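You operate a simulated robot arm through the tools that you are given. There is no shell and no other tool. Be economical: measure what you need, move in short steps, check, and stop when the job is done.

You run a simulated robot arm. Do the job below in one go: nothing can be reset, and whatever is moved stays where it is left.

## Task
Push home the wedges on the orange and green tiles, then check all three with the straightedge.
Fine: both end flush, the rest stays as it is; put the straightedge back. Set down upright: straightedge.

It is judged by the outcome, as a careful person would: the job done as asked, and still so three seconds after it is handed in. It fails if anything else is knocked over, pushed out of place, dropped, spilled or broken.

## Robot
A 6-joint arm with a two-finger parallel gripper, fixed in place. Base frame: the origin is at the foot of the arm, x ahead of it, y to its left, z up; the work surface is at about z = 867. Readings come in mm, degrees, newtons and seconds.
With the tool pointing down near the work surface it reaches from about 460 to 880 mm from the base axis. Its first joint turns from -115.0 to 115.0 degrees. Payload 4.2 kg.
The tool frame sits at the grasp point between the pads (the TCP): z along the fingers, y along the line on which they close. The tips reach 23 mm beyond it. Largest opening 94 mm; finger width 38, thickness 10; the body of the gripper, 54 by 96 mm, starts 39 mm behind the TCP.
Orientation is that of the tool frame in the base frame, as a unit quaternion [w, x, y, z]. With the fingers straight down and closing along the base's y, the tool's x points along the base's -x, its y along +y and its z along -z.

## Interface
- The arm moves only by the tool send_rows. Its argument "motion" is a list of rows, each an object (a shift or turn left out is 0, a gripper value left out holds the last) with "slide": the shift along the tool's x, y, z in units of 200 mm (1.0 is 200 mm), a list of three; "rotation": the turn, a rotation vector about the tool's x, y, z in units of 45 degrees (1.0 is 45 degrees), a list of three. In form: [{"slide": [tx, ty, tz], "rotation": [wx, wy, wz]}, ...]. A call has 1 to 10 rows; each row is the pose to reach, as a shift and turn from the pose commanded when the call began, along the tool's axes at that moment. "claw" is the opening, from 0 (shut) to 1 (fully open), set as the call begins (left out, the last holds). A call with a number of a shift or a turn outside -1 to 1 is refused whole. Rows are played at 5 a second. More than 50 mm and 8.6 degrees between two rows, or a gripper value outside its range, and nothing of the call is played. Where a pose cannot be reached the arm comes as near as it can. A force on the tool above 40 N (or 10 N above the force at the start of the call, whichever is more), or a blocked arm, ends the call early, and 0.2 s more pass. The fingers move at their own pace (about 108 mm/s each) and stop on an object; they squeeze with about 29 N. The grip force told is the motor's: it shows also when the fingers shut on nothing. Time passes only in rows, and 0.2 s behind the last, so rows that repeat a pose let the fingers close. It gives the time, the measured TCP pose, the force on the tool (base axes), the opening and the grip force at its end, in the units of the frame above (readings bear some noise), with the torque about the TCP (base axes, N m) and any sound that the robot's microphone picked up.
- Cameras (640 x 400 px; columns grow to the right, rows downward): "scene" is fixed at [45.7, 496.9, 1446.7]; the picture's right is [-0.43, -0.90, 0.00], its down [-0.53, 0.25, -0.81] and it looks along [0.73, -0.35, -0.58] (base axes); focal length 350 px, centre (320, 200). "wrist" rides on the gripper at [86, 16, -75] in the tool frame; the picture's right is [-0.18, 0.98, 0.00], its down [-0.58, -0.11, -0.81] and it looks along [-0.79, -0.15, 0.59] (tool axes); focal length 243 px, centre (320, 200). There is no depth. A picture from a camera that has moved, and an enlarged one, comes with that camera's place and axes in the base frame and with its lens. The place of the scene camera against the robot may be out by one fixed shift of up to 12 mm in any direction.
- grab_frame(camera): a new picture of that camera. The clock stands still meanwhile.
- raise_lower(by): slides the trunk up (or, below 0, down) by that many mm; the arm rides with it, the base frame stays. It gives what a move gives, with no picture.
- inspect(camera, box): a new picture of the part [left, top, right, bottom] of that camera's present view, enlarged. The clock stands still meanwhile.
- finish_job(): hands the job in; it is judged then, once.

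Go step by step. Nothing tells you positions but the pictures and the camera data: compare them with the known pose of the tool, close in by small moves and look again before you grip or let go. The budget is 120 turns and 64 pictures, counting those below and the enlarged ones. Unless the task says otherwise, let go and move clear before handing in, and close with one line.

The tools are called after "Call:" by a JSON object that holds its "name" and its "arguments". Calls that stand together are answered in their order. send_rows: Moves the arm, as the interface text tells. Its arguments: {"type":"object","properties":{"motion":{"type":"array","items":{"type":"object","properties":{"slide":{"type":"array","items":{"type":"number"}},"rotation":{"type":"array","items":{"type":"number"}}}}},"claw":{"type":"number"}},"required":["motion"]} The other tools are called the same way: raise_lower (by) slides the trunk up or down; grab_frame (camera) takes a picture; inspect (camera, box) takes an enlarged picture of a part of a camera's view; finish_job () hands the job in.

At the start:

```text
t: 0.0
position: [597.4, 80.6, 1108.5]
tcp_rot: [0.0, -0.001, 1.0, 0.0]
ft_force: [0.3, -0.7, -0.2]
ft_torque: [0.04, 0.03, -0.02]
width: 93.8
grip_force: 0.1
trunk travel left (down, up): [-800.0, 190.0]
```

scene: 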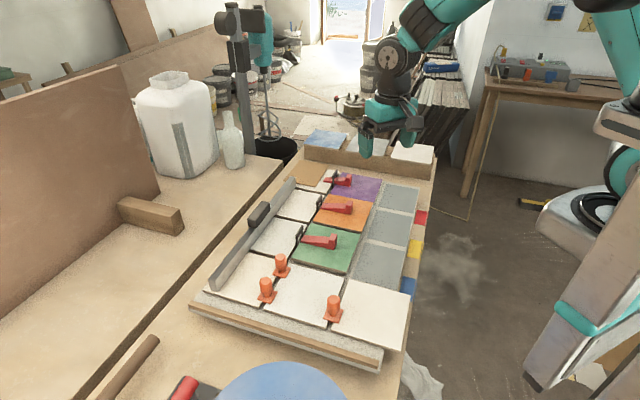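
wrist: 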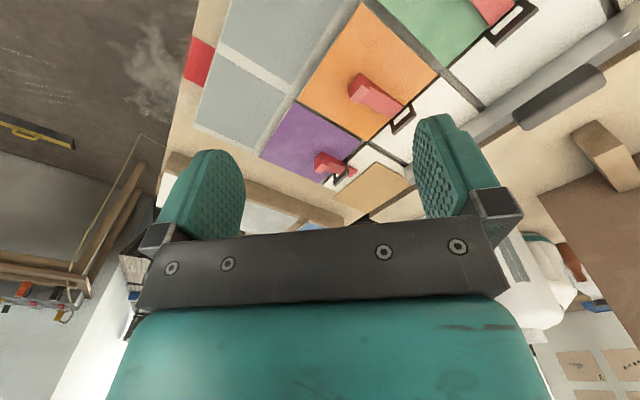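

I see a tiled board with purple, orange and green tiles, each with a red wedge in a clip, and a straightedge with a dark handle lying on the left. I'll enlarge the views first.

Call:
{"name": "inspect", "arguments": {"camera": "scene", "box": [260, 150, 420, 290]}}

Call:
{"name": "inspect", "arguments": {"camera": "scene", "box": [180, 160, 340, 300]}}

Call:
{"name": "inspect", "arguments": {"camera": "wrist", "box": [220, 0, 640, 220]}}

```text
2.86 times, centred on (340, 220) of scene
camera zoom: at [45.7, 496.9, 1446.7], right [-0.43, -0.9, 0.0], down [-0.53, 0.25, -0.81], along [0.73, -0.35, -0.58], focal length 1002 px, centre (263, 143)
```

zoom: 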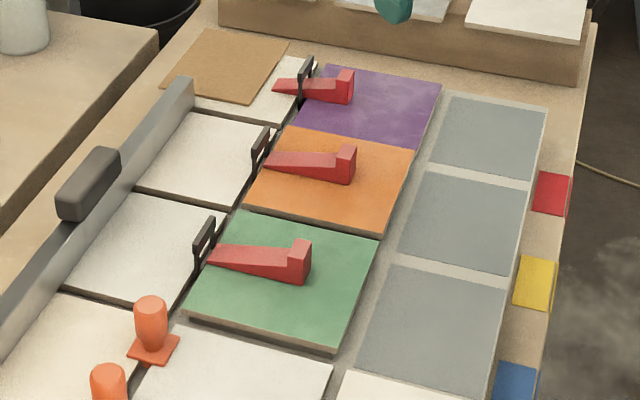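

```text
2.86 times, centred on (260, 230) of scene
camera zoom: at [45.7, 496.9, 1446.7], right [-0.43, -0.9, 0.0], down [-0.53, 0.25, -0.81], along [0.73, -0.35, -0.58], focal length 1002 px, centre (491, 114)
```

zoom: 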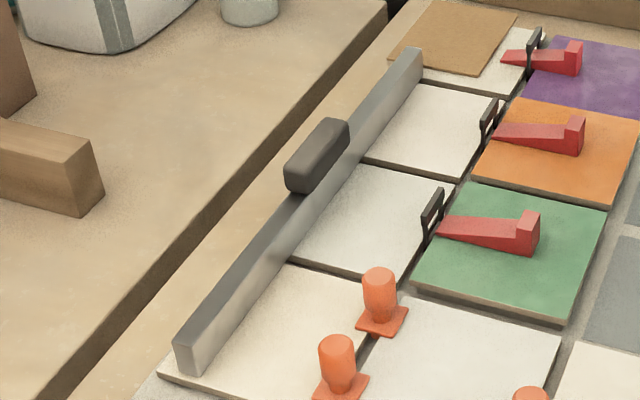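

```text
1.52 times, centred on (430, 110) of wrist
camera zoom: at [509.4, 97.1, 1182.6], right [0.18, 0.98, 0.0], down [0.58, -0.11, 0.81], along [0.79, -0.15, -0.59], focal length 370 px, centre (152, 337)
```

zoom: 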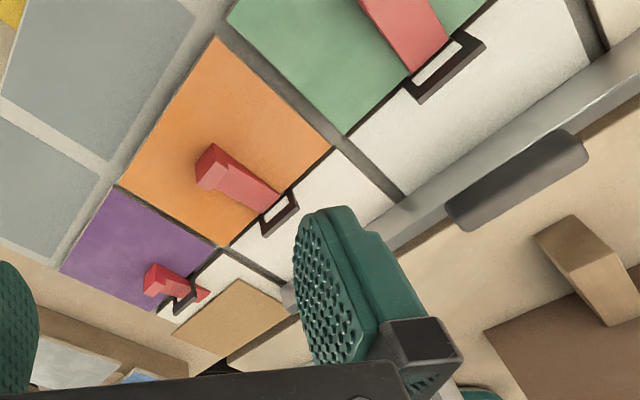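

I'll move back a little for a second wrist viewpoint, so I can triangulate positions.

Call:
{"name": "send_rows", "arguments": {"motion": [{"slide": [0.16, 0.083, -0.067]}, {"slide": [0.32, 0.166, -0.134]}, {"slide": [0.487, 0.25, -0.2]}, {"slide": [0.487, 0.25, -0.2]}], "claw": 0}}

Call:
{"name": "grab_frame", "arguments": {"camera": "wrist"}}

```text
t: 1.0
position: [498.5, 130.5, 1146.0]
tcp_rot: [0.0, 0.0, 1.0, 0.0]
ft_force: [-0.2, -0.4, 0.1]
ft_torque: [0.01, 0.03, -0.04]
width: 0.0
grip_force: 29.2
trunk travel left (down, up): [-800.0, 190.0]
```

```text
58 pictures are left
camera wrist: at [409.5, 146.4, 1220.2], right [0.18, 0.98, 0.0], down [0.58, -0.11, 0.81], along [0.79, -0.15, -0.59], focal length 243 px, centre (320, 200)
```

wrist: 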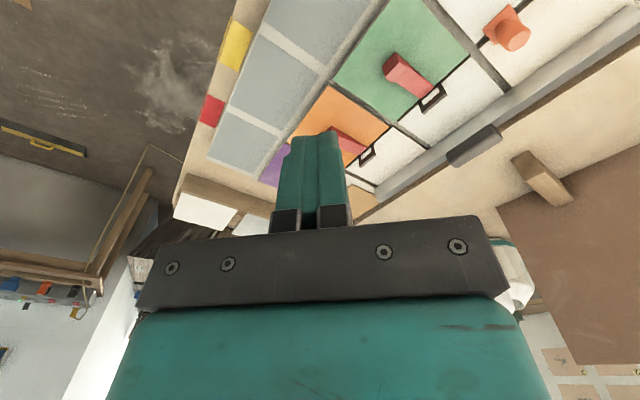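

The board sits at about 45° to the base axes, with tile tops near z≈880. I'll turn the tool 45° to line up with it and look along the tile column.

Call:
{"name": "send_rows", "arguments": {"motion": [{"slide": [-0.05, 0.04, 0.055], "rotation": [0, 0, 0.1667]}, {"slide": [-0.1, 0.08, 0.11], "rotation": [0, 0, 0.3333]}, {"slide": [-0.15, 0.12, 0.165], "rotation": [0, 0, 0.5]}, {"slide": [-0.2, 0.16, 0.22], "rotation": [0, 0, 0.6667]}, {"slide": [-0.25, 0.2, 0.275], "rotation": [0, 0, 0.8333]}, {"slide": [-0.3075, 0.2475, 0.33], "rotation": [0, 0, 1.0]}, {"slide": [-0.3075, 0.2475, 0.33], "rotation": [0, 0, 1.0]}]}}

Call:
{"name": "grab_frame", "arguments": {"camera": "wrist"}}

Call:
{"name": "inspect", "arguments": {"camera": "wrist", "box": [160, 0, 480, 200]}}

```text
t: 2.6
position: [564.3, 180.4, 1081.3]
tcp_rot: [0.0, 0.384, 0.924, 0.0]
ft_force: [0.0, -0.2, 0.6]
ft_torque: [0.02, -0.03, 0.02]
width: 0.3
grip_force: 29.1
trunk travel left (down, up): [-800.0, 190.0]
```

```text
57 pictures are left
camera wrist: at [511.5, 253.2, 1155.4], right [0.83, 0.56, 0.0], down [0.33, -0.49, 0.81], along [0.45, -0.67, -0.59], focal length 243 px, centre (320, 200)
```

wrist: 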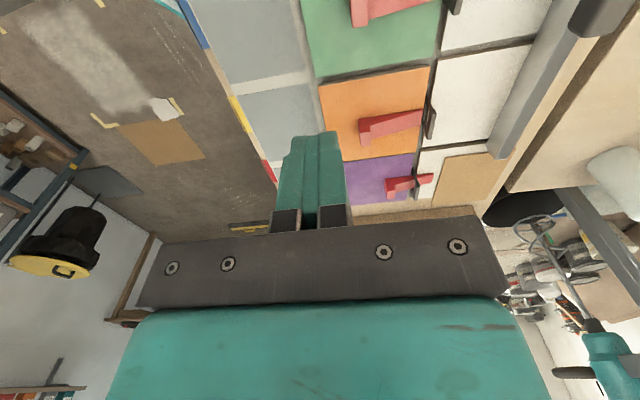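

```text
2.00 times, centred on (320, 100) of wrist
camera zoom: at [511.5, 253.2, 1155.4], right [0.83, 0.56, 0.0], down [0.33, -0.49, 0.81], along [0.45, -0.67, -0.59], focal length 485 px, centre (320, 400)
```

zoom: 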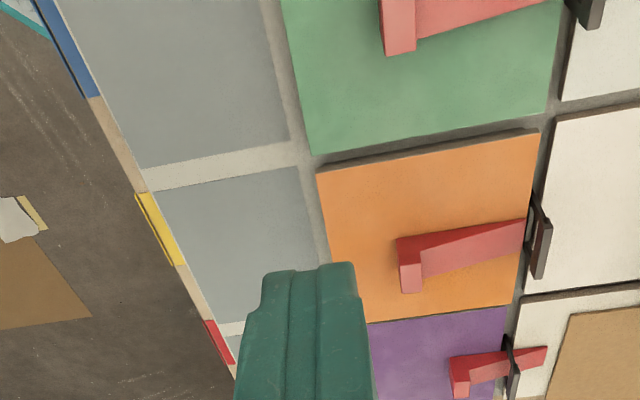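

The orange wedge's heel is near (663, 118), and it has to be pushed along (+0.72, +0.70) into its clip. I'll move the closed fingers above the tile behind the heel.

Call:
{"name": "send_rows", "arguments": {"motion": [{"slide": [-0.155, -0.003, 0.12]}, {"slide": [-0.31, -0.006, 0.24]}, {"slide": [-0.465, -0.01, 0.38]}, {"slide": [-0.62, -0.013, 0.5]}, {"slide": [-0.62, -0.013, 0.607]}, {"slide": [-0.62, -0.013, 0.607]}]}}

Call:
{"name": "grab_frame", "arguments": {"camera": "wrist"}}

Call:
{"name": "inspect", "arguments": {"camera": "scene", "box": [280, 150, 420, 270]}}

```text
t: 4.0
position: [647.3, 91.9, 961.8]
tcp_rot: [0.0, 0.383, 0.924, 0.0]
ft_force: [0.0, -0.4, -0.3]
ft_torque: [-0.02, 0.01, -0.03]
width: 0.1
grip_force: 28.9
trunk travel left (down, up): [-800.0, 190.0]
```

```text
55 pictures are left
camera wrist: at [596.9, 164.5, 1035.7], right [0.82, 0.57, 0.0], down [0.33, -0.49, 0.81], along [0.46, -0.67, -0.59], focal length 243 px, centre (320, 200)
```

wrist: 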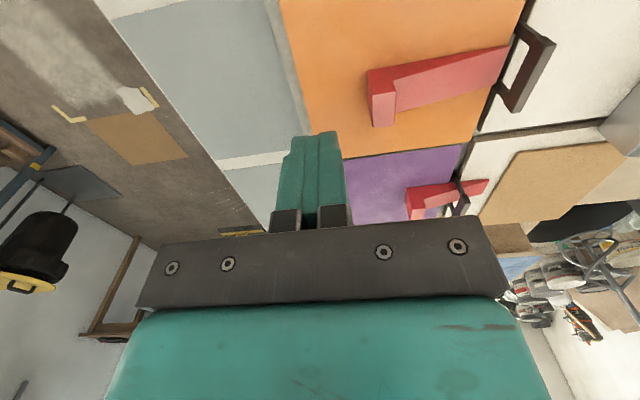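

```text
3.33 times, centred on (350, 210) of scene
camera zoom: at [45.7, 496.9, 1446.7], right [-0.43, -0.9, 0.0], down [-0.53, 0.25, -0.81], along [0.73, -0.35, -0.58], focal length 1168 px, centre (220, 167)
```

zoom: 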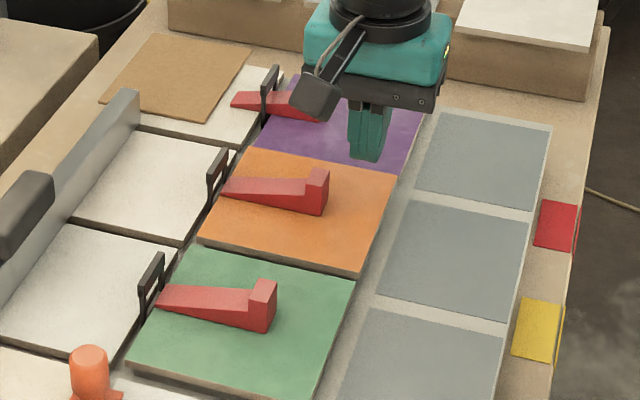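

The fingers are lined up behind the orange heel: tile top z≈880, heel top ≈905. I'll lower the tips to about z 888 and start pushing gently.

Call:
{"name": "send_rows", "arguments": {"motion": [{"slide": [-0.01, 0, 0.12]}, {"slide": [-0.02, 0, 0.25]}, {"slide": [-0.02, 0, 0.25]}, {"slide": [-0.02, 0.05, 0.25]}, {"slide": [-0.02, 0.08, 0.25]}, {"slide": [-0.02, 0.1, 0.25]}]}}

Call:
{"name": "inspect", "arguments": {"camera": "scene", "box": [280, 150, 420, 270]}}

Call:
{"name": "grab_frame", "arguments": {"camera": "wrist"}}

```text
t: 5.4
position: [663.4, 103.3, 914.7]
tcp_rot: [-0.001, 0.383, 0.924, 0.0]
ft_force: [0.5, 0.7, -0.4]
ft_torque: [0.01, 0.01, -0.03]
width: 0.0
grip_force: 29.4
trunk travel left (down, up): [-800.0, 190.0]
```

```text
3.33 times, centred on (350, 210) of scene
camera zoom: at [45.7, 496.9, 1446.7], right [-0.43, -0.9, 0.0], down [-0.53, 0.25, -0.81], along [0.73, -0.35, -0.58], focal length 1168 px, centre (220, 167)
```

zoom: 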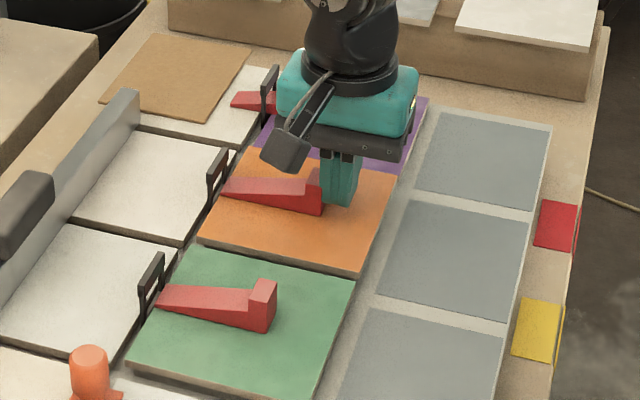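

```text
52 pictures are left
camera wrist: at [613.0, 175.8, 986.9], right [0.83, 0.56, 0.0], down [0.33, -0.49, 0.81], along [0.46, -0.67, -0.59], focal length 243 px, centre (320, 200)
```

wrist: 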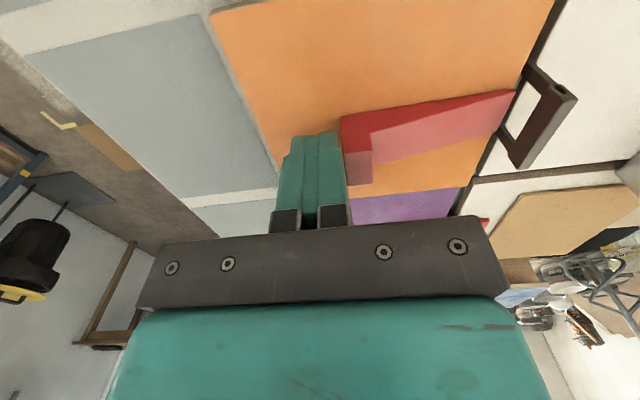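

The fingers are touching the orange heel. Now I'll push 20 mm slowly.

Call:
{"name": "send_rows", "arguments": {"motion": [{"slide": [0, 0.02, 0]}, {"slide": [0, 0.04, 0]}, {"slide": [0, 0.06, 0]}, {"slide": [0, 0.08, 0]}, {"slide": [0, 0.1, 0]}]}}

Call:
{"name": "grab_frame", "arguments": {"camera": "wrist"}}

```text
t: 6.6
position: [678.6, 116.3, 911.4]
tcp_rot: [0.0, 0.383, 0.924, 0.0]
ft_force: [-5.4, -3.7, -6.2]
ft_torque: [-0.11, 0.11, 0.0]
width: 0.1
grip_force: 28.2
trunk travel left (down, up): [-800.0, 190.0]
```

```text
51 pictures are left
camera wrist: at [627.2, 188.4, 985.7], right [0.82, 0.57, 0.0], down [0.33, -0.49, 0.81], along [0.46, -0.67, -0.59], focal length 243 px, centre (320, 200)
```

wrist: 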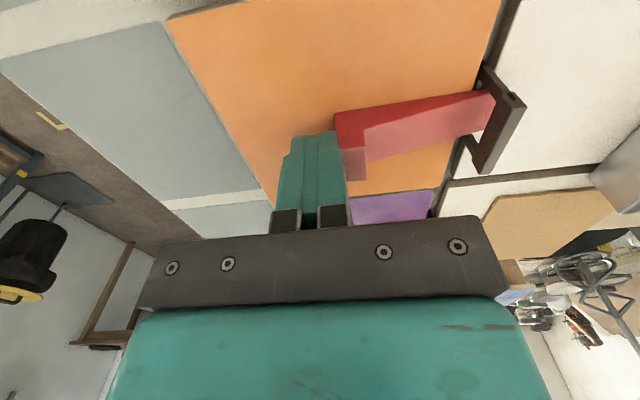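

The wedge moves freely at about 6.5 N and its tip is entering the clip. I'll keep pushing in short strokes.

Call:
{"name": "send_rows", "arguments": {"motion": [{"slide": [0, 0.015, 0]}, {"slide": [0, 0.03, 0]}, {"slide": [0, 0.045, 0]}, {"slide": [0, 0.06, 0]}]}}

Call:
{"name": "grab_frame", "arguments": {"camera": "wrist"}}

```text
t: 7.6
position: [687.8, 123.8, 912.7]
tcp_rot: [0.0, 0.383, 0.924, 0.0]
ft_force: [-3.8, -5.1, -5.0]
ft_torque: [-0.11, 0.15, 0.0]
width: 0.0
grip_force: 29.3
trunk travel left (down, up): [-800.0, 190.0]
```

```text
50 pictures are left
camera wrist: at [635.9, 196.8, 985.4], right [0.82, 0.57, 0.0], down [0.33, -0.49, 0.81], along [0.46, -0.67, -0.59], focal length 243 px, centre (320, 200)
```

wrist: 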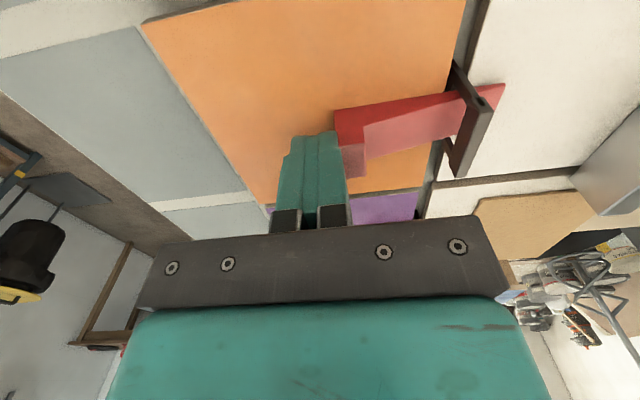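

Call:
{"name": "send_rows", "arguments": {"motion": [{"slide": [0, 0.01, 0]}, {"slide": [0, 0.02, 0]}, {"slide": [0, 0.03, 0]}]}}

Call:
{"name": "inspect", "arguments": {"camera": "scene", "box": [280, 150, 420, 270]}}

Call:
{"name": "grab_frame", "arguments": {"camera": "wrist"}}

```text
t: 8.4
position: [691.6, 128.8, 910.7]
tcp_rot: [0.0, 0.383, 0.924, 0.001]
ft_force: [-3.3, -3.2, -1.6]
ft_torque: [-0.1, 0.04, -0.02]
width: 0.3
grip_force: 28.9
trunk travel left (down, up): [-800.0, 190.0]
```

```text
3.33 times, centred on (350, 210) of scene
camera zoom: at [45.7, 496.9, 1446.7], right [-0.43, -0.9, 0.0], down [-0.53, 0.25, -0.81], along [0.73, -0.35, -0.58], focal length 1168 px, centre (220, 167)
```

zoom: 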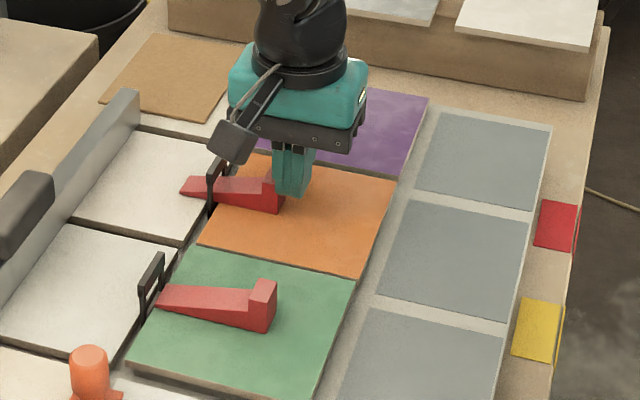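

```text
48 pictures are left
camera wrist: at [640.7, 201.6, 984.7], right [0.82, 0.57, 0.0], down [0.33, -0.49, 0.81], along [0.46, -0.66, -0.59], focal length 243 px, centre (320, 200)
```

wrist: 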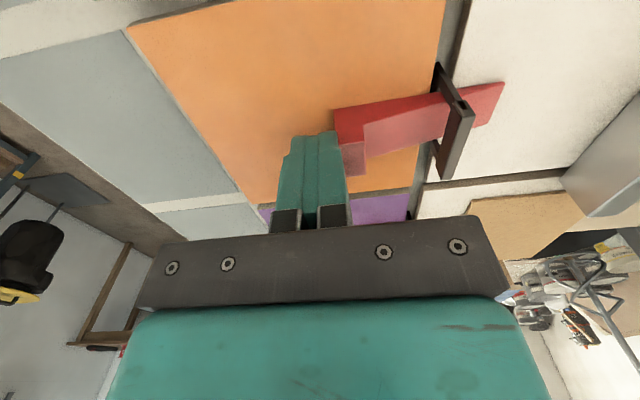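

Call:
{"name": "send_rows", "arguments": {"motion": [{"slide": [0, 0.008, 0]}, {"slide": [0, 0.016, 0]}]}}

Call:
{"name": "inspect", "arguments": {"camera": "scene", "box": [300, 160, 390, 240]}}

```text
t: 9.0
position: [694.6, 132.5, 910.5]
tcp_rot: [-0.001, 0.383, 0.924, -0.001]
ft_force: [-1.2, -8.0, -5.4]
ft_torque: [-0.19, 0.07, -0.04]
width: 0.0
grip_force: 28.8
trunk travel left (down, up): [-800.0, 190.0]
```

```text
5.00 times, centred on (345, 200) of scene
camera zoom: at [45.7, 496.9, 1446.7], right [-0.43, -0.9, 0.0], down [-0.53, 0.25, -0.81], along [0.73, -0.35, -0.58], focal length 1753 px, centre (195, 200)
```

zoom: 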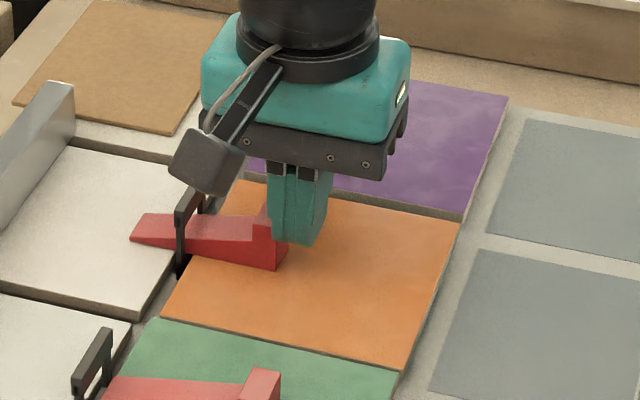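

Call:
{"name": "send_rows", "arguments": {"motion": [{"slide": [0, 0.008, 0]}, {"slide": [0, 0.016, 0]}]}}

Call:
{"name": "inspect", "arguments": {"camera": "scene", "box": [300, 160, 390, 240]}}

```text
t: 9.6
position: [696.0, 133.2, 910.5]
tcp_rot: [0.0, 0.383, 0.924, 0.0]
ft_force: [-5.8, -10.2, -2.2]
ft_torque: [-0.24, 0.13, -0.03]
width: 0.0
grip_force: 29.1
trunk travel left (down, up): [-800.0, 190.0]
```

```text
5.00 times, centred on (345, 200) of scene
camera zoom: at [45.7, 496.9, 1446.7], right [-0.43, -0.9, 0.0], down [-0.53, 0.25, -0.81], along [0.73, -0.35, -0.58], focal length 1753 px, centre (195, 200)
```

zoom: 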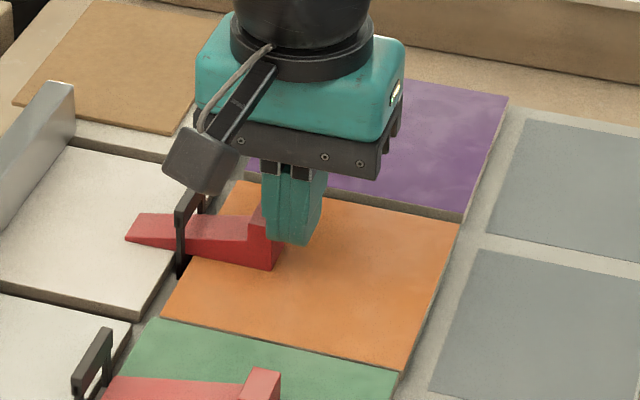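

Call:
{"name": "send_rows", "arguments": {"motion": [{"slide": [0, 0.006, 0]}, {"slide": [0, 0.012, 0]}]}}

```text
t: 10.2
position: [696.8, 135.4, 909.7]
tcp_rot: [-0.001, 0.383, 0.924, -0.002]
ft_force: [-17.6, -17.6, -3.6]
ft_torque: [-0.28, 0.37, -0.05]
width: 0.0
grip_force: 28.9
trunk travel left (down, up): [-800.0, 190.0]
```

The force has climbed to 25 N, so the wedge is close to seating. I'll look closely before pushing any further.

Call:
{"name": "inspect", "arguments": {"camera": "wrist", "box": [280, 40, 540, 230]}}

Call:
{"name": "inspect", "arguments": {"camera": "scene", "box": [300, 160, 390, 240]}}

```text
2.11 times, centred on (410, 135) of wrist
camera zoom: at [645.4, 207.3, 984.9], right [0.83, 0.56, -0.01], down [0.34, -0.49, 0.81], along [0.45, -0.67, -0.59], focal length 511 px, centre (130, 337)
```

zoom: 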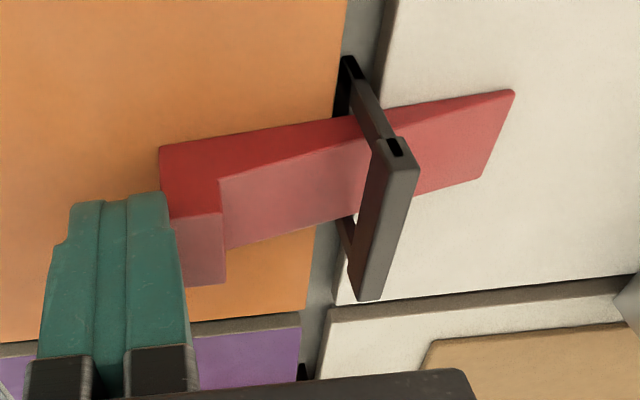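

```text
5.00 times, centred on (345, 200) of scene
camera zoom: at [45.7, 496.9, 1446.7], right [-0.43, -0.9, 0.0], down [-0.53, 0.25, -0.81], along [0.73, -0.35, -0.58], focal length 1753 px, centre (195, 200)
```

zoom: 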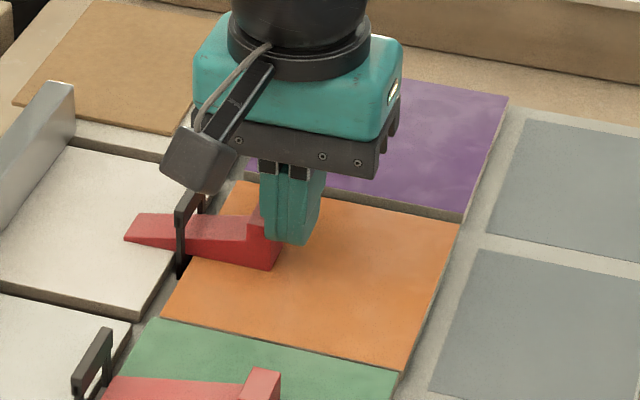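

The orange tile has dropped about 5 mm and the wedge is seated. I'll back off, rise and move over to the green tile.

Call:
{"name": "send_rows", "arguments": {"motion": [{"slide": [0, -0.1, 0]}, {"slide": [0, -0.25, -0.1]}, {"slide": [0, -0.33, -0.25]}, {"slide": [0.2, -0.33, -0.25]}, {"slide": [0.4, -0.33, -0.25]}, {"slide": [0.6, -0.33, -0.25]}, {"slide": [0.71, -0.33, -0.25]}, {"slide": [0.71, -0.33, -0.25]}]}}

Call:
{"name": "grab_frame", "arguments": {"camera": "wrist"}}

Call:
{"name": "inspect", "arguments": {"camera": "scene", "box": [280, 150, 420, 270]}}

```text
t: 12.0
position: [550.9, 188.5, 961.2]
tcp_rot: [-0.001, 0.382, 0.924, 0.0]
ft_force: [-0.6, 0.1, 0.0]
ft_torque: [-0.01, 0.01, -0.03]
width: 0.0
grip_force: 28.8
trunk travel left (down, up): [-800.0, 190.0]
```

```text
43 pictures are left
camera wrist: at [499.6, 261.5, 1034.3], right [0.83, 0.56, 0.0], down [0.33, -0.49, 0.81], along [0.46, -0.67, -0.59], focal length 243 px, centre (320, 200)
```

wrist: 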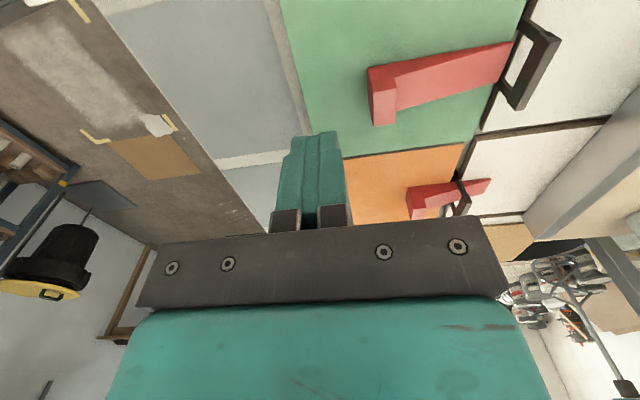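

```text
3.33 times, centred on (350, 210) of scene
camera zoom: at [45.7, 496.9, 1446.7], right [-0.43, -0.9, 0.0], down [-0.53, 0.25, -0.81], along [0.73, -0.35, -0.58], focal length 1168 px, centre (220, 167)
```

zoom: 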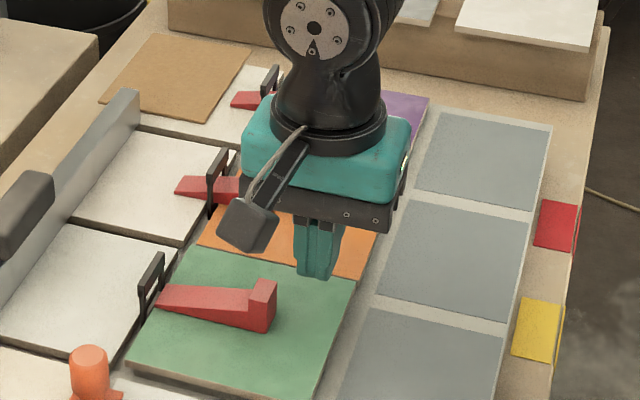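

The green tile looks just like the orange one did before pushing, and orange's heel now matches purple's seated position. I'll repeat the same stroke on green.

Call:
{"name": "send_rows", "arguments": {"motion": [{"slide": [0, 0, 0.12]}, {"slide": [0, 0, 0.25]}, {"slide": [0, 0, 0.25]}, {"slide": [0, 0.06, 0.25]}, {"slide": [0, 0.1, 0.25]}, {"slide": [0, 0.12, 0.25]}, {"slide": [0, 0.14, 0.25]}, {"slide": [0, 0.16, 0.25]}, {"slide": [0, 0.18, 0.25]}, {"slide": [0, 0.2, 0.25]}]}}

Call:
{"name": "grab_frame", "arguments": {"camera": "wrist"}}

```text
t: 14.2
position: [579.2, 216.5, 910.4]
tcp_rot: [0.0, 0.382, 0.924, -0.001]
ft_force: [-3.6, -6.8, -6.2]
ft_torque: [-0.16, 0.13, -0.03]
width: 0.1
grip_force: 29.5
trunk travel left (down, up): [-800.0, 190.0]
```

```text
41 pictures are left
camera wrist: at [527.0, 289.3, 985.3], right [0.83, 0.56, 0.0], down [0.33, -0.49, 0.81], along [0.46, -0.67, -0.59], focal length 243 px, centre (320, 200)
```

wrist: 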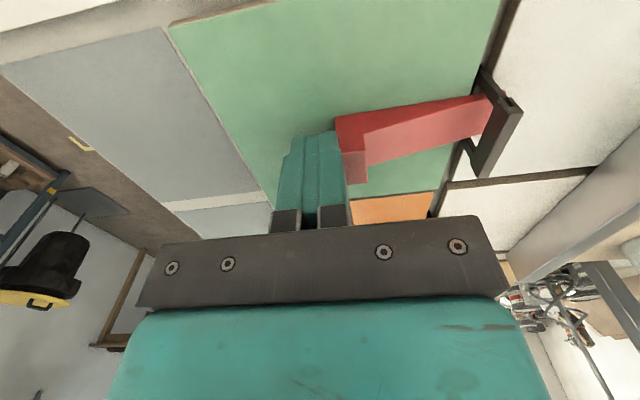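

Call:
{"name": "send_rows", "arguments": {"motion": [{"slide": [0, 0.02, 0]}, {"slide": [0, 0.04, 0]}, {"slide": [0, 0.06, 0]}, {"slide": [0, 0.08, 0]}, {"slide": [0, 0.1, 0]}]}}

```text
t: 15.4
position: [592.1, 230.2, 911.4]
tcp_rot: [-0.001, 0.382, 0.924, 0.0]
ft_force: [-4.5, -3.2, -5.3]
ft_torque: [-0.07, 0.1, -0.01]
width: 0.1
grip_force: 28.4
trunk travel left (down, up): [-800.0, 190.0]
```

Call:
{"name": "send_rows", "arguments": {"motion": [{"slide": [0, 0.01, 0]}, {"slide": [0, 0.02, 0]}, {"slide": [0, 0.03, 0]}]}}

```text
t: 16.2
position: [595.7, 234.1, 911.8]
tcp_rot: [-0.001, 0.382, 0.924, -0.002]
ft_force: [-12.1, -13.1, -1.0]
ft_torque: [-0.25, 0.22, -0.11]
width: 0.0
grip_force: 28.5
trunk travel left (down, up): [-800.0, 190.0]
```

Call:
{"name": "send_rows", "arguments": {"motion": [{"slide": [0, 0.006, 0]}, {"slide": [0, 0.012, 0]}]}}

Call:
{"name": "inspect", "arguments": {"camera": "wrist", "box": [280, 40, 540, 230]}}

```text
t: 16.8
position: [597.1, 235.9, 911.5]
tcp_rot: [-0.001, 0.383, 0.924, -0.003]
ft_force: [-21.6, -22.3, 2.7]
ft_torque: [-0.41, 0.39, -0.13]
width: 0.0
grip_force: 28.9
trunk travel left (down, up): [-800.0, 190.0]
```

```text
2.11 times, centred on (410, 135) of wrist
camera zoom: at [545.8, 307.7, 984.8], right [0.83, 0.56, -0.01], down [0.34, -0.48, 0.81], along [0.45, -0.67, -0.59], focal length 511 px, centre (130, 337)
```

zoom: 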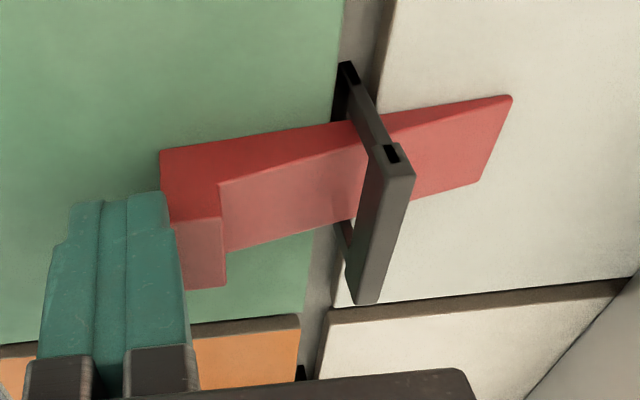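

Green is seated too, with the same look as orange and a hard stop at 31 N. I'll back off, rise and go look at the straightedge.

Call:
{"name": "send_rows", "arguments": {"motion": [{"slide": [0, -0.1, 0]}, {"slide": [0, -0.2, -0.12]}, {"slide": [0, -0.2, -0.35]}, {"slide": [0.1, -0.1, -0.5]}, {"slide": [0.25, 0.08, -0.5]}, {"slide": [0.4, 0.28, -0.5]}, {"slide": [0.5, 0.48, -0.5]}, {"slide": [0.57, 0.68, -0.5]}, {"slide": [0.57, 0.755, -0.5]}, {"slide": [0.57, 0.755, -0.5]}]}}

Call:
{"name": "grab_frame", "arguments": {"camera": "wrist"}}

Call:
{"name": "inspect", "arguments": {"camera": "scene", "box": [180, 140, 420, 290]}}

```text
t: 19.0
position: [624.6, 425.1, 1010.2]
tcp_rot: [0.0, 0.383, 0.924, 0.0]
ft_force: [0.5, -0.5, 0.5]
ft_torque: [0.0, -0.02, 0.0]
width: 0.0
grip_force: 28.4
trunk travel left (down, up): [-800.0, 190.0]
```

```text
39 pictures are left
camera wrist: at [574.2, 497.5, 1084.5], right [0.82, 0.57, 0.0], down [0.33, -0.49, 0.81], along [0.46, -0.67, -0.59], focal length 243 px, centre (320, 200)
```

wrist: 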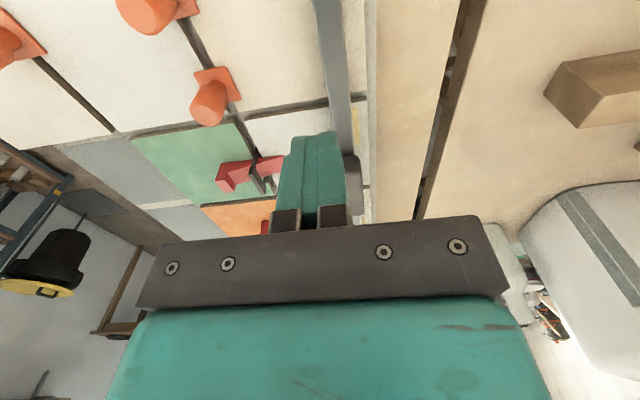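

```text
2.67 times, centred on (300, 215) of scene
camera zoom: at [45.7, 496.9, 1446.7], right [-0.43, -0.9, 0.0], down [-0.53, 0.25, -0.81], along [0.73, -0.35, -0.58], focal length 935 px, centre (373, 160)
```

zoom: 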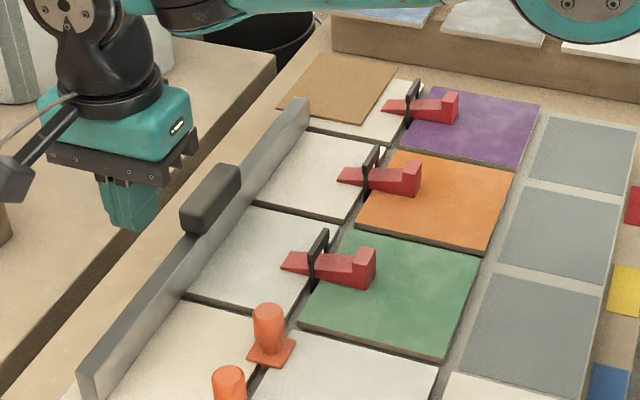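

I'll shift back and sideways so the fingers don't hide the handle.

Call:
{"name": "send_rows", "arguments": {"motion": [{"slide": [0.15, -0.15, 0]}, {"slide": [0.3, -0.3, 0]}, {"slide": [0.3, -0.35, 0.0]}, {"slide": [0.3, -0.35, 0.0]}]}}

Call:
{"name": "grab_frame", "arguments": {"camera": "wrist"}}

Call:
{"name": "inspect", "arguments": {"camera": "wrist", "box": [280, 60, 480, 220]}}

```text
t: 20.0
position: [531.7, 417.2, 1011.4]
tcp_rot: [0.0, 0.383, 0.924, 0.0]
ft_force: [-0.3, 0.2, 0.0]
ft_torque: [0.01, -0.01, -0.03]
width: 0.0
grip_force: 29.1
trunk travel left (down, up): [-800.0, 190.0]
```

```text
37 pictures are left
camera wrist: at [480.7, 489.5, 1084.9], right [0.83, 0.57, 0.0], down [0.33, -0.49, 0.81], along [0.46, -0.67, -0.59], focal length 243 px, centre (320, 200)
```

wrist: 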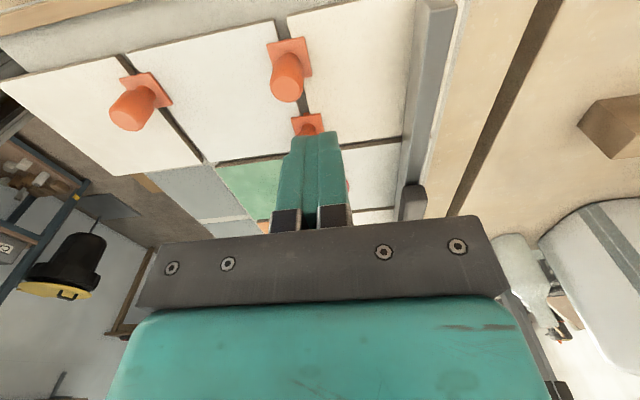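

```text
2.50 times, centred on (380, 140) of wrist
camera zoom: at [480.7, 489.5, 1084.9], right [0.83, 0.57, 0.0], down [0.33, -0.49, 0.81], along [0.46, -0.67, -0.59], focal length 606 px, centre (170, 350)
```

zoom: 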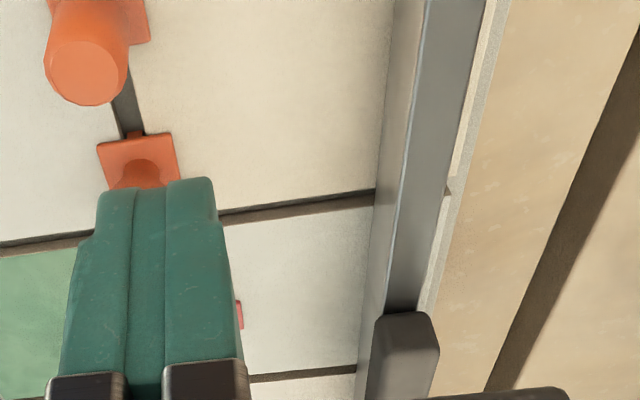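

The bar runs along the board direction: about 18 mm thick, 33 mm tall, handle centred on top near (719, 347). I'll move above it with open fingers and look.

Call:
{"name": "send_rows", "arguments": {"motion": [{"slide": [-0.2, 0.1, 0]}, {"slide": [-0.4, 0.2, 0]}, {"slide": [-0.6, 0.3, 0.0]}, {"slide": [-0.8, 0.4, 0.0]}, {"slide": [-0.837, 0.414, 0.1]}, {"slide": [-0.837, 0.414, 0.1]}], "claw": 0.8}}

Call:
{"name": "grab_frame", "arguments": {"camera": "wrist"}}

Call:
{"name": "inspect", "arguments": {"camera": "scene", "box": [200, 140, 360, 260]}}

```text
t: 21.4
position: [710.3, 356.2, 992.7]
tcp_rot: [0.0, 0.383, 0.924, 0.0]
ft_force: [0.0, 0.0, 0.1]
ft_torque: [-0.01, 0.02, -0.02]
width: 75.4
grip_force: 0.1
trunk travel left (down, up): [-800.0, 190.0]
```

```text
35 pictures are left
camera wrist: at [658.9, 429.1, 1066.8], right [0.82, 0.57, 0.0], down [0.33, -0.49, 0.81], along [0.46, -0.67, -0.59], focal length 243 px, centre (320, 200)
```

wrist: 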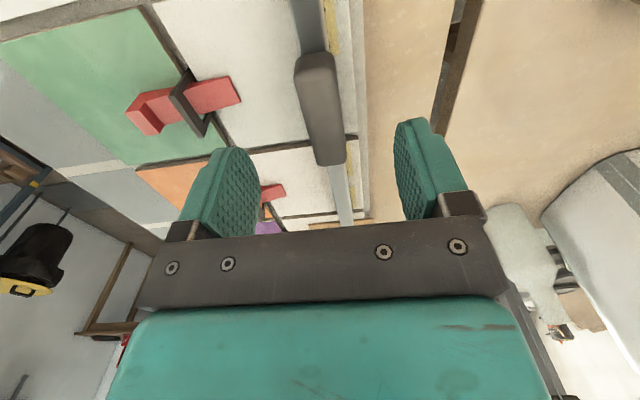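

```text
3.33 times, centred on (280, 200) of scene
camera zoom: at [45.7, 496.9, 1446.7], right [-0.43, -0.9, 0.0], down [-0.53, 0.25, -0.81], along [0.73, -0.35, -0.58], focal length 1168 px, centre (453, 200)
```

zoom: 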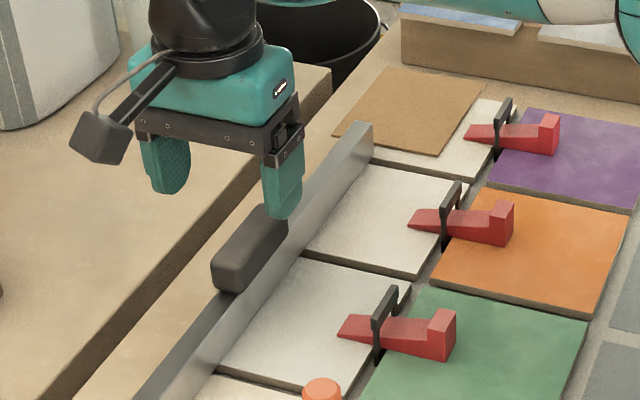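

The handle is between the fingers. I'll advance 12 mm along it, descend to grip height, and check before closing.

Call:
{"name": "send_rows", "arguments": {"motion": [{"slide": [-0.06, 0, 0]}, {"slide": [-0.06, 0, 0.12]}, {"slide": [-0.06, 0, 0.24]}, {"slide": [-0.06, 0, 0.36]}, {"slide": [-0.06, 0, 0.36]}]}}

Call:
{"name": "grab_frame", "arguments": {"camera": "wrist"}}

Call:
{"name": "inspect", "arguments": {"camera": "scene", "box": [200, 140, 360, 260]}}

```text
t: 22.6
position: [710.9, 342.0, 923.7]
tcp_rot: [0.0, 0.382, 0.924, 0.0]
ft_force: [0.0, 0.5, 0.3]
ft_torque: [0.0, 0.0, -0.02]
width: 75.3
grip_force: 0.0
out of reach, approached as far as the arm can: row 3, 4, 5
trunk travel left (down, up): [-800.0, 190.0]
```

```text
33 pictures are left
camera wrist: at [659.3, 414.0, 996.2], right [0.82, 0.57, 0.0], down [0.33, -0.49, 0.81], along [0.46, -0.67, -0.59], focal length 243 px, centre (320, 200)
```

wrist: 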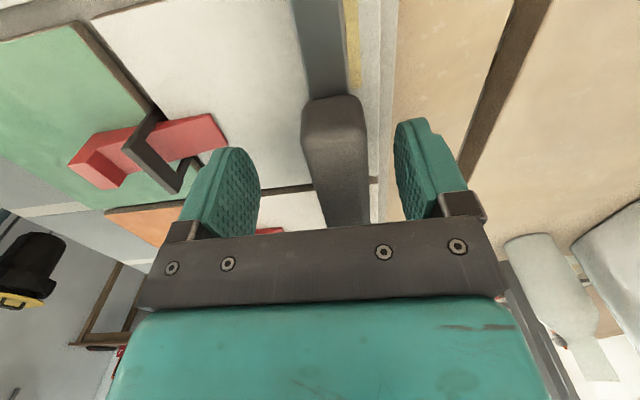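

```text
3.33 times, centred on (280, 200) of scene
camera zoom: at [45.7, 496.9, 1446.7], right [-0.43, -0.9, 0.0], down [-0.53, 0.25, -0.81], along [0.73, -0.35, -0.58], focal length 1168 px, centre (453, 200)
```

zoom: 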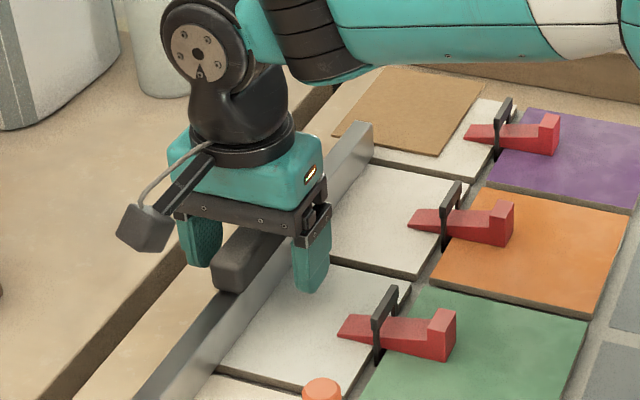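

The arm is at full stretch here. I'll rise, then lower the trunk to gain reach.

Call:
{"name": "send_rows", "arguments": {"motion": [{"slide": [0, 0, -0.2]}, {"slide": [0, 0, -0.4]}, {"slide": [0, 0, -0.5]}, {"slide": [0, 0, -0.5]}]}}

Call:
{"name": "raise_lower", "arguments": {"by": -60}}

```text
t: 23.6
position: [706.8, 342.5, 1021.6]
tcp_rot: [0.0, 0.383, 0.924, 0.0]
ft_force: [-0.3, -0.4, 0.4]
ft_torque: [0.03, -0.01, 0.01]
width: 75.2
grip_force: 0.1
trunk travel left (down, up): [-800.0, 190.0]
```

```text
t: 24.6
position: [705.8, 342.3, 960.0]
tcp_rot: [0.0, 0.383, 0.924, 0.0]
ft_force: [0.3, 0.4, -1.2]
ft_torque: [0.01, 0.01, -0.01]
width: 75.1
grip_force: 0.1
trunk travel left (down, up): [-740.0, 250.0]
```

Call:
{"name": "send_rows", "arguments": {"motion": [{"slide": [-0.032, 0.071, 0]}, {"slide": [-0.032, 0.071, 0]}, {"slide": [-0.032, 0.071, 0.1]}, {"slide": [-0.032, 0.071, 0.195]}, {"slide": [-0.032, 0.071, 0.195]}]}}

Call:
{"name": "grab_frame", "arguments": {"camera": "wrist"}}

```text
t: 25.8
position: [718.5, 347.6, 922.3]
tcp_rot: [-0.001, 0.383, 0.924, 0.0]
ft_force: [0.8, 1.2, 0.3]
ft_torque: [-0.04, 0.0, 0.01]
width: 75.1
grip_force: 0.2
out of reach, approached as far as the arm can: row 4, 5
trunk travel left (down, up): [-740.0, 250.0]
```

```text
31 pictures are left
camera wrist: at [667.1, 419.6, 997.0], right [0.82, 0.57, 0.0], down [0.33, -0.49, 0.81], along [0.46, -0.67, -0.59], focal length 243 px, centre (320, 200)
```

wrist: 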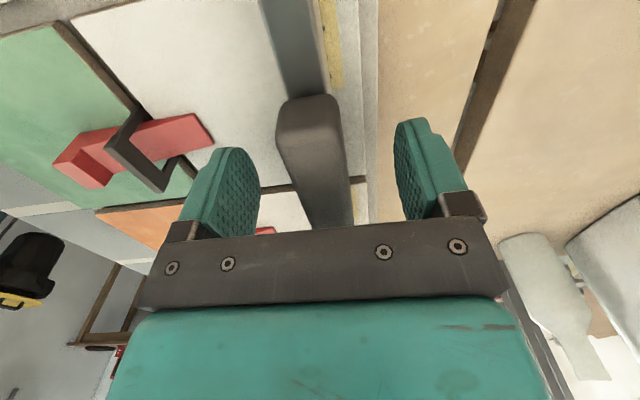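

Centred, but still at the edge of reach. I'll rise and lower the trunk some more for margin.

Call:
{"name": "send_rows", "arguments": {"motion": [{"slide": [0, 0, -0.2]}, {"slide": [0, 0, -0.4]}, {"slide": [0, 0, -0.5]}, {"slide": [0, 0, -0.5]}]}}

Call:
{"name": "raise_lower", "arguments": {"by": -70}}

```text
t: 26.8
position: [716.5, 343.2, 1021.6]
tcp_rot: [-0.001, 0.382, 0.924, 0.0]
ft_force: [0.1, 0.1, 0.5]
ft_torque: [0.0, -0.01, 0.0]
width: 75.3
grip_force: 0.1
trunk travel left (down, up): [-740.0, 250.0]
```

```text
t: 27.9
position: [717.5, 343.4, 951.3]
tcp_rot: [0.0, 0.382, 0.924, 0.001]
ft_force: [-0.4, -0.5, 0.4]
ft_torque: [0.01, -0.02, 0.01]
width: 75.4
grip_force: 0.1
trunk travel left (down, up): [-670.0, 320.0]
```

Call:
{"name": "send_rows", "arguments": {"motion": [{"slide": [0.0, 0.025, 0.08]}, {"slide": [0.0, 0.025, 0.155]}, {"slide": [0.0, 0.025, 0.155]}]}}

Call:
{"name": "inspect", "arguments": {"camera": "wrist", "box": [160, 40, 460, 240]}}

Call:
{"name": "inspect", "arguments": {"camera": "scene", "box": [180, 140, 340, 300]}}

```text
t: 28.7
position: [720.4, 346.1, 920.6]
tcp_rot: [0.001, 0.382, 0.924, 0.001]
ft_force: [0.2, 0.1, -0.5]
ft_torque: [0.04, 0.01, -0.01]
width: 75.2
grip_force: 0.1
trunk travel left (down, up): [-670.0, 320.0]
```

```text
2.00 times, centred on (310, 140) of wrist
camera zoom: at [668.6, 418.5, 995.1], right [0.82, 0.57, 0.0], down [0.33, -0.49, 0.81], along [0.46, -0.67, -0.59], focal length 485 px, centre (340, 320)
```

zoom: 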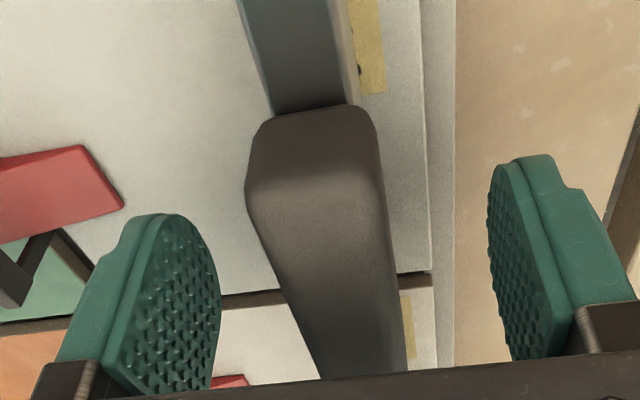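

```text
2.50 times, centred on (260, 220) of scene
camera zoom: at [45.7, 496.9, 1446.7], right [-0.43, -0.9, 0.0], down [-0.53, 0.25, -0.81], along [0.73, -0.35, -0.58], focal length 876 px, centre (470, 150)
```

zoom: 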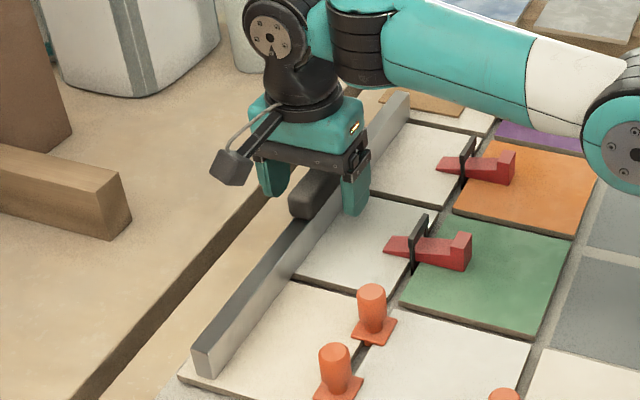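

Yellow tape strips mark the straightedge's parking place, which helps later. Closing on the handle.

Call:
{"name": "send_rows", "arguments": {"motion": [{"slide": [0, 0, 0]}, {"slide": [0, 0, 0]}, {"slide": [0, 0, 0]}, {"slide": [0, 0, 0]}], "claw": 0}}

Call:
{"name": "inspect", "arguments": {"camera": "wrist", "box": [160, 0, 460, 240]}}

```text
t: 29.7
position: [720.4, 346.1, 921.8]
tcp_rot: [0.0, 0.383, 0.924, 0.0]
ft_force: [-0.1, 0.9, 0.2]
ft_torque: [0.01, -0.03, -0.04]
width: 25.8
grip_force: 29.0
trunk travel left (down, up): [-670.0, 320.0]
```

```text
1.67 times, centred on (310, 120) of wrist
camera zoom: at [668.6, 418.5, 995.2], right [0.82, 0.57, 0.0], down [0.33, -0.49, 0.81], along [0.46, -0.67, -0.59], focal length 404 px, centre (337, 333)
```

zoom: 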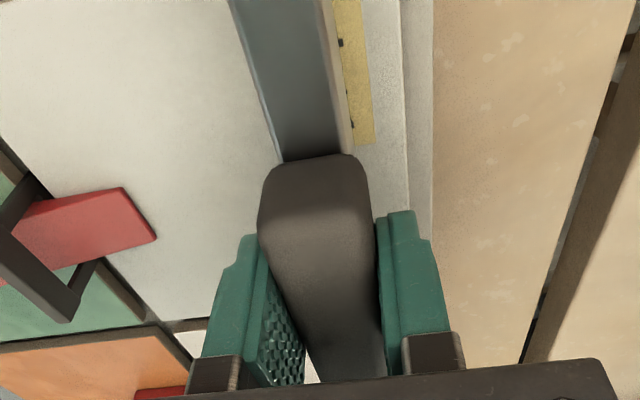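

Firm grip, 25.8 mm wide; the return pose is (720.4, 346.1, 920.6). I'll lift it straight up first.

Call:
{"name": "send_rows", "arguments": {"motion": [{"slide": [0, 0, -0.03]}, {"slide": [0, 0, -0.1]}, {"slide": [0, 0, -0.2]}, {"slide": [0, 0, -0.3]}, {"slide": [0, 0, -0.42]}, {"slide": [0, 0, -0.42]}]}}

Call:
{"name": "grab_frame", "arguments": {"camera": "scene"}}

```text
t: 31.1
position: [712.4, 345.1, 1003.1]
tcp_rot: [0.0, 0.383, 0.924, -0.001]
ft_force: [-0.5, -0.6, -3.2]
ft_torque: [0.03, 0.02, -0.01]
width: 25.9
grip_force: 28.9
out of reach, approached as far as the arm can: row 1, 2, 3, 4, 5, 6
trunk travel left (down, up): [-670.0, 320.0]
```

```text
27 pictures are left
```

scene: 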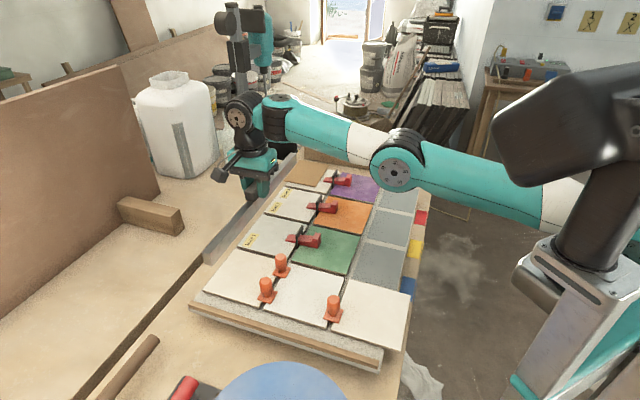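

The straightedge is lifted cleanly, upright and level, and the three yellow tape marks show clearly. I'll carry it over the coloured tiles, behind the wedge heels.

Call:
{"name": "send_rows", "arguments": {"motion": [{"slide": [-0.05, -0.13, 0]}, {"slide": [-0.15, -0.3, 0]}, {"slide": [-0.27, -0.47, 0]}, {"slide": [-0.39, -0.63, 0]}, {"slide": [-0.5, -0.79, 0]}, {"slide": [-0.6, -0.95, 0]}, {"slide": [-0.6, -0.95, 0]}]}}

Call:
{"name": "grab_frame", "arguments": {"camera": "wrist"}}

Call:
{"name": "inspect", "arguments": {"camera": "scene", "box": [240, 130, 440, 280]}}

```text
t: 32.7
position: [658.4, 126.9, 1000.1]
tcp_rot: [0.0, 0.382, 0.924, 0.0]
ft_force: [-0.6, -1.3, -3.4]
ft_torque: [0.0, 0.03, -0.02]
width: 25.9
grip_force: 28.9
trunk travel left (down, up): [-670.0, 320.0]
```

```text
26 pictures are left
camera wrist: at [606.2, 198.3, 1074.7], right [0.82, 0.57, 0.0], down [0.33, -0.49, 0.81], along [0.46, -0.66, -0.59], focal length 243 px, centre (320, 200)
```

wrist: 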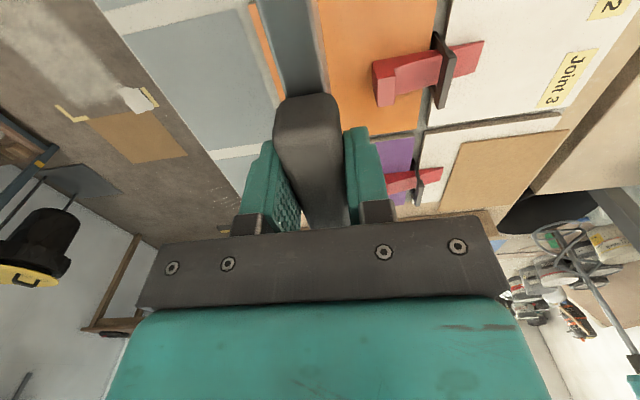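

```text
2.67 times, centred on (340, 205) of scene
camera zoom: at [45.7, 496.9, 1446.7], right [-0.43, -0.9, 0.0], down [-0.53, 0.25, -0.81], along [0.73, -0.35, -0.58], focal length 935 px, centre (267, 187)
```

zoom: 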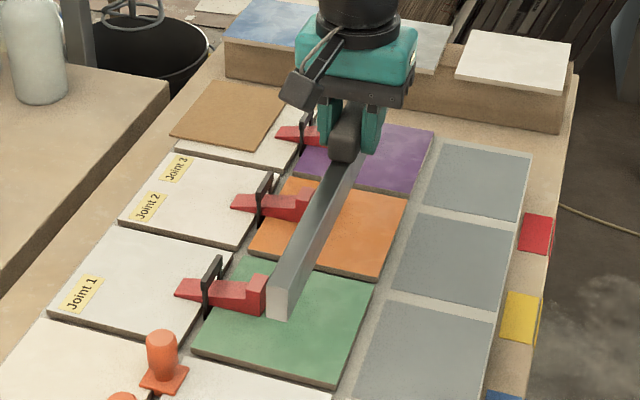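

The bar is almost over its line. I'll shift 20 mm further along and 9 mm away from the heels, then lower to just above the tiles.

Call:
{"name": "send_rows", "arguments": {"motion": [{"slide": [-0.1, -0.045, 0]}, {"slide": [-0.1, -0.045, 0.1]}, {"slide": [-0.1, -0.045, 0.22]}, {"slide": [-0.1, -0.045, 0.32]}, {"slide": [-0.1, -0.045, 0.36]}, {"slide": [-0.1, -0.045, 0.36]}]}}

Call:
{"name": "inspect", "arguments": {"camera": "scene", "box": [260, 150, 420, 280]}}

Call:
{"name": "grab_frame", "arguments": {"camera": "wrist"}}

```text
t: 34.1
position: [667.9, 105.8, 929.0]
tcp_rot: [0.0, 0.383, 0.924, 0.001]
ft_force: [0.5, -0.3, -2.9]
ft_torque: [0.0, -0.02, -0.01]
width: 25.9
grip_force: 29.0
trunk travel left (down, up): [-670.0, 320.0]
```

```text
3.08 times, centred on (340, 215) of scene
camera zoom: at [45.7, 496.9, 1446.7], right [-0.43, -0.9, 0.0], down [-0.53, 0.25, -0.81], along [0.73, -0.35, -0.58], focal length 1078 px, centre (258, 154)
```

zoom: 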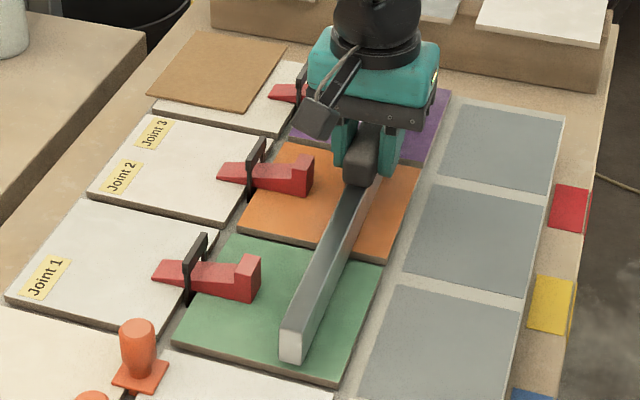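

```text
23 pictures are left
camera wrist: at [616.5, 177.1, 1002.8], right [0.82, 0.57, 0.0], down [0.33, -0.49, 0.81], along [0.46, -0.67, -0.59], focal length 243 px, centre (320, 200)
```

wrist: 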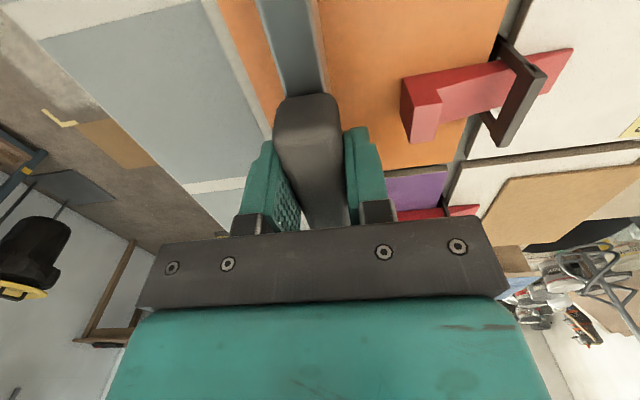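

Call:
{"name": "send_rows", "arguments": {"motion": [{"slide": [0, 0, 0.01]}, {"slide": [0, 0, 0.02]}, {"slide": [0, 0, 0.03]}]}}

```text
t: 34.9
position: [669.3, 103.7, 925.7]
tcp_rot: [-0.001, 0.383, 0.924, 0.0]
ft_force: [0.1, -0.3, -2.9]
ft_torque: [0.03, 0.02, -0.01]
width: 25.8
grip_force: 29.0
trunk travel left (down, up): [-670.0, 320.0]
```

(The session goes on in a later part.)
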